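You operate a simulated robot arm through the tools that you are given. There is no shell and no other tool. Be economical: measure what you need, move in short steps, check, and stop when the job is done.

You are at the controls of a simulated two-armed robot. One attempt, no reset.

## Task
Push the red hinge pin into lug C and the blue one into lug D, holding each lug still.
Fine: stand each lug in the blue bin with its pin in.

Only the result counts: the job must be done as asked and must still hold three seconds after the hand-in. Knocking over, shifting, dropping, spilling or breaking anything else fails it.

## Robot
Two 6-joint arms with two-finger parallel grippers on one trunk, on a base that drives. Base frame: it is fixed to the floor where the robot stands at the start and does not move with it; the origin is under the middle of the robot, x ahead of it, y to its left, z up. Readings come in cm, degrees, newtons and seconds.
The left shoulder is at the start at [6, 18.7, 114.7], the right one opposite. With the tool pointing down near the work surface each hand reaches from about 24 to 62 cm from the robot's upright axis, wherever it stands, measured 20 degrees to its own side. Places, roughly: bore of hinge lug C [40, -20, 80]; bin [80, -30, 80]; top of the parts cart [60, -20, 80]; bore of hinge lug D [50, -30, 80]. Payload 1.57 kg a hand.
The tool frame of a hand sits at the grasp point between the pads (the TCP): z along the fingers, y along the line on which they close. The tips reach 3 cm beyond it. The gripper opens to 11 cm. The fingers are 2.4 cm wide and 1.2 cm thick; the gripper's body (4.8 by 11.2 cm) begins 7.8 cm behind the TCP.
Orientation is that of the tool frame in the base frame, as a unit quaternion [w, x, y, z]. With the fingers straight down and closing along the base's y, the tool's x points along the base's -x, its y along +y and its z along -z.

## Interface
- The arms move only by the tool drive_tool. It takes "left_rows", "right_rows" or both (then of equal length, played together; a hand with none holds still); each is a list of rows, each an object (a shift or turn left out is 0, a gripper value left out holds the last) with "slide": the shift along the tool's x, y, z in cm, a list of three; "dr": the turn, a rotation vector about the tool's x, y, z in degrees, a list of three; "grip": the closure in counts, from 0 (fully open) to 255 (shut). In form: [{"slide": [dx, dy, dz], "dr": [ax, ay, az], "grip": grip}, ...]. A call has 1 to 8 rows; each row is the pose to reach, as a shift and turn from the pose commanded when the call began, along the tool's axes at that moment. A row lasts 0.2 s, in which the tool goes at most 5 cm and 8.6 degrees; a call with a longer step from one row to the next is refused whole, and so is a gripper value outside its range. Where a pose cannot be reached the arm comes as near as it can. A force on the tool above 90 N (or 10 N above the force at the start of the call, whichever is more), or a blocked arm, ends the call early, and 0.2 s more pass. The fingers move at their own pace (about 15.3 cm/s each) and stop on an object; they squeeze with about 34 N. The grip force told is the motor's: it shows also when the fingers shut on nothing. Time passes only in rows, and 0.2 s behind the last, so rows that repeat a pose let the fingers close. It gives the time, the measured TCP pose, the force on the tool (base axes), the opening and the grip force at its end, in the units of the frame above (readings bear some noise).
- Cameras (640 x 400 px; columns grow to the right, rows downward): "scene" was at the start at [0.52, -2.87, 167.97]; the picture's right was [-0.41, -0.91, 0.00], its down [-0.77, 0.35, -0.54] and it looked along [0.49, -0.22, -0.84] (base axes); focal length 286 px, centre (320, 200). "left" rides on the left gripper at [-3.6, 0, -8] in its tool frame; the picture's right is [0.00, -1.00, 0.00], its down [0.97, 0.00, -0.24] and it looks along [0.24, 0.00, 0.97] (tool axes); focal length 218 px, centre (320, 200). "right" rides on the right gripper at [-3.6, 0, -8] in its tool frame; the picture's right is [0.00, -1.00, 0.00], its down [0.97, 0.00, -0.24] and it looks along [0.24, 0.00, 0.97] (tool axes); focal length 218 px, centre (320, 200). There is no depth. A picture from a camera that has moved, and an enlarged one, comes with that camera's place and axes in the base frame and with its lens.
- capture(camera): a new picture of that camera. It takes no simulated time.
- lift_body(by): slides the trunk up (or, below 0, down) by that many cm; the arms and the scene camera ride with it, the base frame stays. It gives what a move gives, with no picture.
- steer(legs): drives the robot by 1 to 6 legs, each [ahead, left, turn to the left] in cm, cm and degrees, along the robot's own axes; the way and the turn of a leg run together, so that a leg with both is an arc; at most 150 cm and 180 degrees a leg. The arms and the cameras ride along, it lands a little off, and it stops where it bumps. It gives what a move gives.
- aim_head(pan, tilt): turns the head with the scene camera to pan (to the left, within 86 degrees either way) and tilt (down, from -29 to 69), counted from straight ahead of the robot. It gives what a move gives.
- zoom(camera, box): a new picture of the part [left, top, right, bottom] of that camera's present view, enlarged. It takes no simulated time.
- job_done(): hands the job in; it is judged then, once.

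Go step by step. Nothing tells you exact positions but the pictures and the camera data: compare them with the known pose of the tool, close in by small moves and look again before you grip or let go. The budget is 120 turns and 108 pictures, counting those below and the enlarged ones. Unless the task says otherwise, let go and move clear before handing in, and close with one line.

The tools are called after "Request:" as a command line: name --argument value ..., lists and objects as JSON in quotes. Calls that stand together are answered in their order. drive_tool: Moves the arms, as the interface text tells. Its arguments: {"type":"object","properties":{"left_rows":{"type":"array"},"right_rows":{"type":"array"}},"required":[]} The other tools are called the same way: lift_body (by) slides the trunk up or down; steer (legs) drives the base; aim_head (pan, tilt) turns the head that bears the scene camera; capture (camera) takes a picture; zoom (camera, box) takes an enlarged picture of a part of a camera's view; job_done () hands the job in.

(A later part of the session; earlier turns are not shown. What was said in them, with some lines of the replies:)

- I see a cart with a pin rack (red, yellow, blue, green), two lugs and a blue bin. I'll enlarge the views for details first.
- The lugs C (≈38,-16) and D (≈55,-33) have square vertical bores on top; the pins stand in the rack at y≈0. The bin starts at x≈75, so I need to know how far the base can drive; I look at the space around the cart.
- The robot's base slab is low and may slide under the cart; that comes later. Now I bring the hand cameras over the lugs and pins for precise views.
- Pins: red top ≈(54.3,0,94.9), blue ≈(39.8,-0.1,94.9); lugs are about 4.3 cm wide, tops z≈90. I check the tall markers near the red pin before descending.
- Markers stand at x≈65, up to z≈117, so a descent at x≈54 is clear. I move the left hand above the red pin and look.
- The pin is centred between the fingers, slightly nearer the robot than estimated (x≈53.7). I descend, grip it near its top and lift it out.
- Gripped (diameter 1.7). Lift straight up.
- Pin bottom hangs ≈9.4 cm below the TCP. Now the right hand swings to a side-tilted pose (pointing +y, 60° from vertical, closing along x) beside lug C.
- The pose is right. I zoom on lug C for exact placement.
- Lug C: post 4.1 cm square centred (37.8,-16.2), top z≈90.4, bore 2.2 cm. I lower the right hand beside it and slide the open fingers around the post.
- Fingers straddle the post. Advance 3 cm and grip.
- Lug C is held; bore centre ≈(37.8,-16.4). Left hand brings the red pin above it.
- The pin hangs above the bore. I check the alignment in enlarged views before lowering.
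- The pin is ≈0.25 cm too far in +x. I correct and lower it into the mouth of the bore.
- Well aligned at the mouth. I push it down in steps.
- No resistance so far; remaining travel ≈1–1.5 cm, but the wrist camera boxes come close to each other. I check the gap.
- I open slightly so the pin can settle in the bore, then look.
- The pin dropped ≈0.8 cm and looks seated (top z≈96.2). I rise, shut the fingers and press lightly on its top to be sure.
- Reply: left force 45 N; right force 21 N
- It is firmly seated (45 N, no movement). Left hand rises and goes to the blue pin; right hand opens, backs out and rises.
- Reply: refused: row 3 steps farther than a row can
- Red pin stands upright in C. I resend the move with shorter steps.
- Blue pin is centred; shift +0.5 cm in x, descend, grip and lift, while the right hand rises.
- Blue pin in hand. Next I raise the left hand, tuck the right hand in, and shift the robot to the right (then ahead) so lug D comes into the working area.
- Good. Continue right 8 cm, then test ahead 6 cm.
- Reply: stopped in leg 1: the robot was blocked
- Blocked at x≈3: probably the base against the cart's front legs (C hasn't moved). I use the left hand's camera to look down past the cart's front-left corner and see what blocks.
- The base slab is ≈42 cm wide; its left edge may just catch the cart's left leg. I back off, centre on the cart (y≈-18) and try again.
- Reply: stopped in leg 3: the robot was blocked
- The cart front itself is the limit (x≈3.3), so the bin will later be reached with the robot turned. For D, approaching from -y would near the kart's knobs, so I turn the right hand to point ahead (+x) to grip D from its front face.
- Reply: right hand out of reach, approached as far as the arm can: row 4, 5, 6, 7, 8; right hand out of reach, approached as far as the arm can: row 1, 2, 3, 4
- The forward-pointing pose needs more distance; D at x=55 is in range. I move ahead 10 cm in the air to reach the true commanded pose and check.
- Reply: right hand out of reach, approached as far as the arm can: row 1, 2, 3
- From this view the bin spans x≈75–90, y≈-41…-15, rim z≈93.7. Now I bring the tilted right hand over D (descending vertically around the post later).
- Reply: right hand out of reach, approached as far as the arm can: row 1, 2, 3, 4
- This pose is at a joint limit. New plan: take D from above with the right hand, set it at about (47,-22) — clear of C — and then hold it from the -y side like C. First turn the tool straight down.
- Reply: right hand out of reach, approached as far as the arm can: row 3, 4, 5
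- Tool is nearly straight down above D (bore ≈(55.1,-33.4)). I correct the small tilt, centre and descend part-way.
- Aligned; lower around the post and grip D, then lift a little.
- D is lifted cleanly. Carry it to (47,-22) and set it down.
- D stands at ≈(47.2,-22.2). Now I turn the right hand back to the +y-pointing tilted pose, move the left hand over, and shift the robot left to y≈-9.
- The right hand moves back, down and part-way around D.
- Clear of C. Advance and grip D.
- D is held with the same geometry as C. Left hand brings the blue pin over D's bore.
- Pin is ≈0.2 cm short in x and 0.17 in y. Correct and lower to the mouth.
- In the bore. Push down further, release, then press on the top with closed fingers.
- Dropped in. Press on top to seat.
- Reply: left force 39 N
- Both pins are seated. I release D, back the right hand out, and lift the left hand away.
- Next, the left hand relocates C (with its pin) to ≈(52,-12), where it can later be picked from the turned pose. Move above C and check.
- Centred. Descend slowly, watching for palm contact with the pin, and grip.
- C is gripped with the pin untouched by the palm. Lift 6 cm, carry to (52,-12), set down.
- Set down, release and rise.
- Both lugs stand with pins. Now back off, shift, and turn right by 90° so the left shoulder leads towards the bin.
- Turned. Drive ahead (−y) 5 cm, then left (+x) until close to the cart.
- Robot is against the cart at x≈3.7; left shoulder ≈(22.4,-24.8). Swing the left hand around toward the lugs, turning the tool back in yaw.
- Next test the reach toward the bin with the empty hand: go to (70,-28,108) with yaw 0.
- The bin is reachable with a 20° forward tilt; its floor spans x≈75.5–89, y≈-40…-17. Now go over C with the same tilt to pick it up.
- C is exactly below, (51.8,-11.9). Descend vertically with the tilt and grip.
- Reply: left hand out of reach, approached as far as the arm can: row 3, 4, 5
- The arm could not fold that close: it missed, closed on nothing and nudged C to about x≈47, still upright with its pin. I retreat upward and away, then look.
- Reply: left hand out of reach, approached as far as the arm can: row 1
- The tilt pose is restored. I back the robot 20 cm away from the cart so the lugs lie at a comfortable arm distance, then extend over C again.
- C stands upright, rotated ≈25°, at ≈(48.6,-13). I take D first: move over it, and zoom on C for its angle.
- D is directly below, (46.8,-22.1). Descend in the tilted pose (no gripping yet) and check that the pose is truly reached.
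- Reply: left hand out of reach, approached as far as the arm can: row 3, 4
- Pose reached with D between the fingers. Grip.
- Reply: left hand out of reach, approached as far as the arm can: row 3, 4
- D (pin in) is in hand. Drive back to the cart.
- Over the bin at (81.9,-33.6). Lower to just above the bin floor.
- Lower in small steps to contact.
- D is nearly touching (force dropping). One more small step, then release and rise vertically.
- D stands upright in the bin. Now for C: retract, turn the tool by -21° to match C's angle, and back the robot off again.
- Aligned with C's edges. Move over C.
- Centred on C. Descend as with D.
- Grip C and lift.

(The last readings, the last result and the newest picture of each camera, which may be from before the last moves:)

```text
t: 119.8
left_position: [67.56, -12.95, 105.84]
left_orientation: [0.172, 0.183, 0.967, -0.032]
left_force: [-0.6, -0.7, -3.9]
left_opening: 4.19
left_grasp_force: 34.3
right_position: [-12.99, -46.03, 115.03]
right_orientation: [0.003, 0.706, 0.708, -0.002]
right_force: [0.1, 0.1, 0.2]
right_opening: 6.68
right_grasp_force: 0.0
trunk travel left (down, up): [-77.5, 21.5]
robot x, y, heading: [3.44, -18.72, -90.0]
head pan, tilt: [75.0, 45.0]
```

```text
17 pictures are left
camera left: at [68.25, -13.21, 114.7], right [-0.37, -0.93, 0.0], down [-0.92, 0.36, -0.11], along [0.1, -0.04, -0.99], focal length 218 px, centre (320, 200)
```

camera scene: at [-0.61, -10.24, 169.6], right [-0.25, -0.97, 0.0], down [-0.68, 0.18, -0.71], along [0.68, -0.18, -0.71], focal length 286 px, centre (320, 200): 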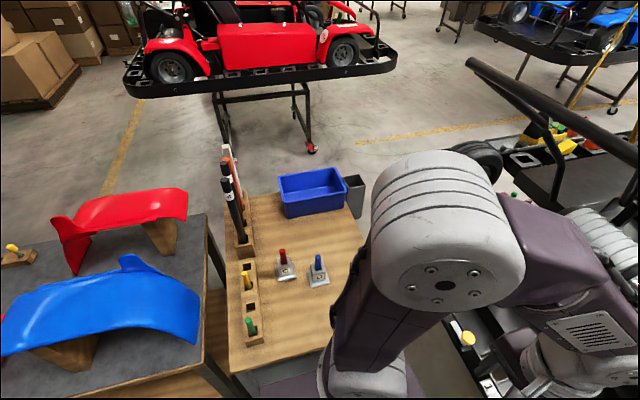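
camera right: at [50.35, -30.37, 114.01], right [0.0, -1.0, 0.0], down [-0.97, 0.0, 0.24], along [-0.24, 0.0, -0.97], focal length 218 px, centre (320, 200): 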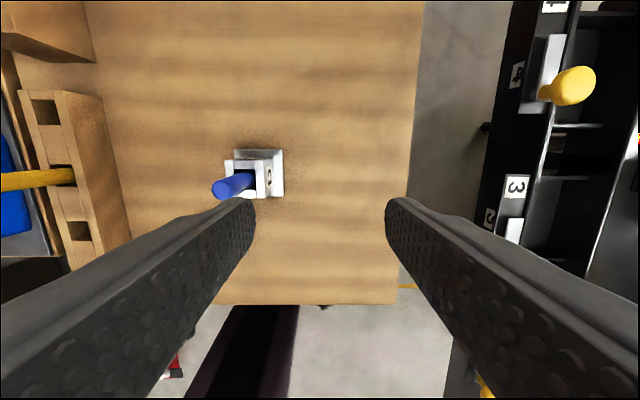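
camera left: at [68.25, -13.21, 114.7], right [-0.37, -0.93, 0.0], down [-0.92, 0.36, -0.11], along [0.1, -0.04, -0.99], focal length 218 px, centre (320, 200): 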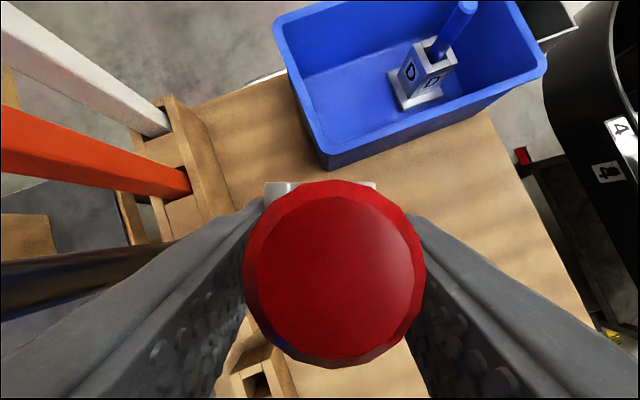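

C is in hand. Swing it over the bin's free left part, (81.5,-23.4), turning it square again.

Request:
drive_tool --left_rows '[{"slide": [-1.37, -3.72, 0.5]}, {"slide": [-4.49, -6.72, 1.64], "dr": [-2.44, 0, -6.7]}, {"slide": [-7.98, -7.95, 2.9], "dr": [-4.88, 0, -13.4]}, {"slide": [-11.5, -6.5, 4.17], "dr": [-7.32, 0, -20.1]}, {"slide": [-15, -5, 5.45], "dr": [-7.32, 0, -20.1]}, {"slide": [-15.77, -4.7, 5.73], "dr": [-7.32, 0, -20.1]}, {"slide": [-15.77, -4.7, 5.73], "dr": [-7.32, 0, -20.1]}]'

Request:
capture --camera "left"

```text
t: 121.3
left_position: [81.58, -23.59, 105.94]
left_orientation: [0.173, 0.001, 0.985, 0.001]
left_force: [-0.3, -0.4, -3.9]
left_opening: 4.18
left_grasp_force: 33.3
right_position: [-12.7, -46.13, 115.07]
right_orientation: [0.003, 0.705, 0.709, -0.001]
right_force: [0.8, -0.5, -0.6]
right_opening: 6.67
right_grasp_force: 0.1
trunk travel left (down, up): [-77.5, 21.5]
robot x, y, heading: [3.47, -18.86, -89.7]
head pan, tilt: [75.0, 45.0]
```

```text
16 pictures are left
camera left: at [82.32, -23.56, 114.54], right [0.0, -1.0, 0.0], down [-0.99, 0.0, -0.1], along [0.1, 0.0, -0.99], focal length 218 px, centre (320, 200)
```

left: 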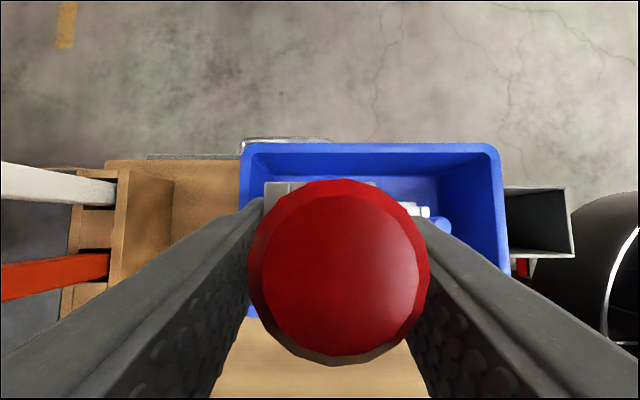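

Position good. Lower into the bin.

Request:
drive_tool --left_rows '[{"slide": [1.37, 0, 3.76]}, {"slide": [2.74, 0, 7.5]}, {"slide": [4.1, 0, 11.3]}, {"slide": [4.8, 0, 13.2]}, {"slide": [5.1, 0, 14.1]}, {"slide": [5.25, 0, 14.5]}, {"slide": [5.35, 0, 14.75]}]'

```text
t: 123.0
left_position: [81.66, -23.59, 90.2]
left_orientation: [0.173, 0.001, 0.985, 0.0]
left_force: [0.5, 0.4, -4.3]
left_opening: 4.15
left_grasp_force: 33.5
right_position: [-12.63, -45.99, 115.16]
right_orientation: [0.002, 0.706, 0.709, 0.0]
right_force: [-0.8, -0.4, 0.5]
right_opening: 6.67
right_grasp_force: 0.0
trunk travel left (down, up): [-77.5, 21.5]
robot x, y, heading: [3.61, -18.55, -90.2]
head pan, tilt: [75.0, 45.0]
```

Request:
drive_tool --left_rows '[{"slide": [0.05, 0, 0.14]}, {"slide": [0.09, 0, 0.25]}]'

```text
t: 123.5
left_position: [81.73, -23.62, 90.1]
left_orientation: [0.174, 0.0, 0.985, -0.001]
left_force: [-0.2, 0.1, -0.1]
left_opening: 4.2
left_grasp_force: 33.2
right_position: [-12.69, -45.98, 115.1]
right_orientation: [0.003, 0.706, 0.708, -0.002]
right_force: [0.0, 0.2, 0.7]
right_opening: 6.68
right_grasp_force: 0.0
trunk travel left (down, up): [-77.5, 21.5]
robot x, y, heading: [3.32, -18.92, -89.8]
head pan, tilt: [75.0, 45.0]
```

C touches the floor (its weight is off the hand). Release and rise vertically.

Request:
drive_tool --left_rows '[{"grip": 115}, {"grip": 115}, {"grip": 115}, {"slide": [-0.7, 0, -1.9]}, {"slide": [-1.7, 0, -4.7]}, {"slide": [-3, 0, -8.5]}, {"slide": [-4.4, 0, -12.2]}, {"slide": [-5.5, 0, -15.2]}]'

Request:
drive_tool --left_rows '[{"slide": [3.76, -0.5, -1.37]}, {"slide": [7.5, -1, -2.8]}, {"slide": [11.3, -1.5, -4.1]}, {"slide": [13, -2, -4.8]}, {"slide": [13, -2, -4.8]}]'

Request:
capture --camera "left"

Request:
capture --camera "scene"

```text
t: 125.3
left_position: [81.63, -23.6, 106.03]
left_orientation: [0.173, 0.001, 0.985, -0.001]
left_force: [-0.2, -0.9, 1.3]
left_opening: 6.04
left_grasp_force: 0.1
right_position: [-12.88, -45.99, 115.12]
right_orientation: [0.003, 0.705, 0.709, -0.001]
right_force: [-0.9, 0.4, 0.9]
right_opening: 6.72
right_grasp_force: 0.1
trunk travel left (down, up): [-77.5, 21.5]
robot x, y, heading: [3.05, -18.79, -90.0]
head pan, tilt: [75.0, 45.0]
```

```text
t: 126.5
left_position: [67.8, -25.53, 106.06]
left_orientation: [0.173, 0.001, 0.985, 0.0]
left_force: [0.9, -0.2, 0.1]
left_opening: 6.08
left_grasp_force: 0.1
right_position: [-12.8, -46.08, 115.02]
right_orientation: [0.002, 0.706, 0.708, -0.001]
right_force: [-1.2, -0.2, -0.2]
right_opening: 6.69
right_grasp_force: 0.0
trunk travel left (down, up): [-77.5, 21.5]
robot x, y, heading: [3.49, -18.53, -89.8]
head pan, tilt: [75.0, 45.0]
```

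```text
15 pictures are left
camera left: at [68.48, -25.46, 114.77], right [0.0, -1.0, 0.0], down [-0.99, 0.0, -0.11], along [0.11, 0.0, -0.99], focal length 218 px, centre (320, 200)
```

left: 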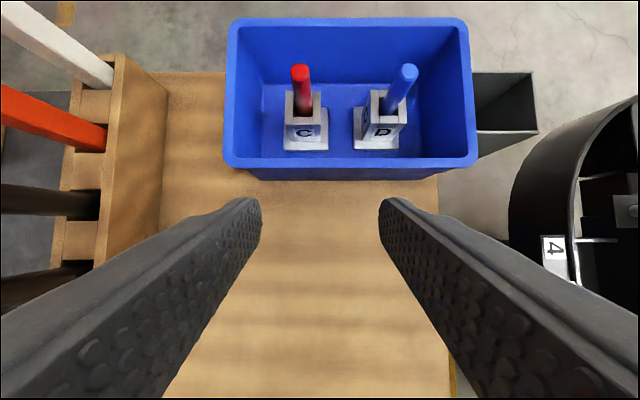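

```text
14 pictures are left
camera scene: at [11.38, -14.77, 169.59], right [-0.26, -0.97, 0.0], down [-0.68, 0.18, -0.71], along [0.68, -0.18, -0.71], focal length 286 px, centre (320, 200)
```

scene: 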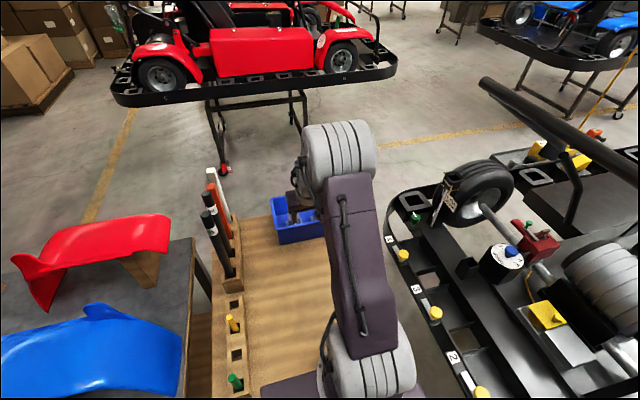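

Both lugs stand upright in the blue bin, red pin in C and blue pin in D. The other pins and the markers are undisturbed, and the hand is clear. Handing in.

Request:
job_done

```text
The job is handed in.
```

The job is handed in: lug C with the red pin and lug D with the blue pin both stand upright in the blue bin. While I was picking it up, I nudged C about 3–5 cm and turned it about 20° on the cart; it stayed upright with its pin in.
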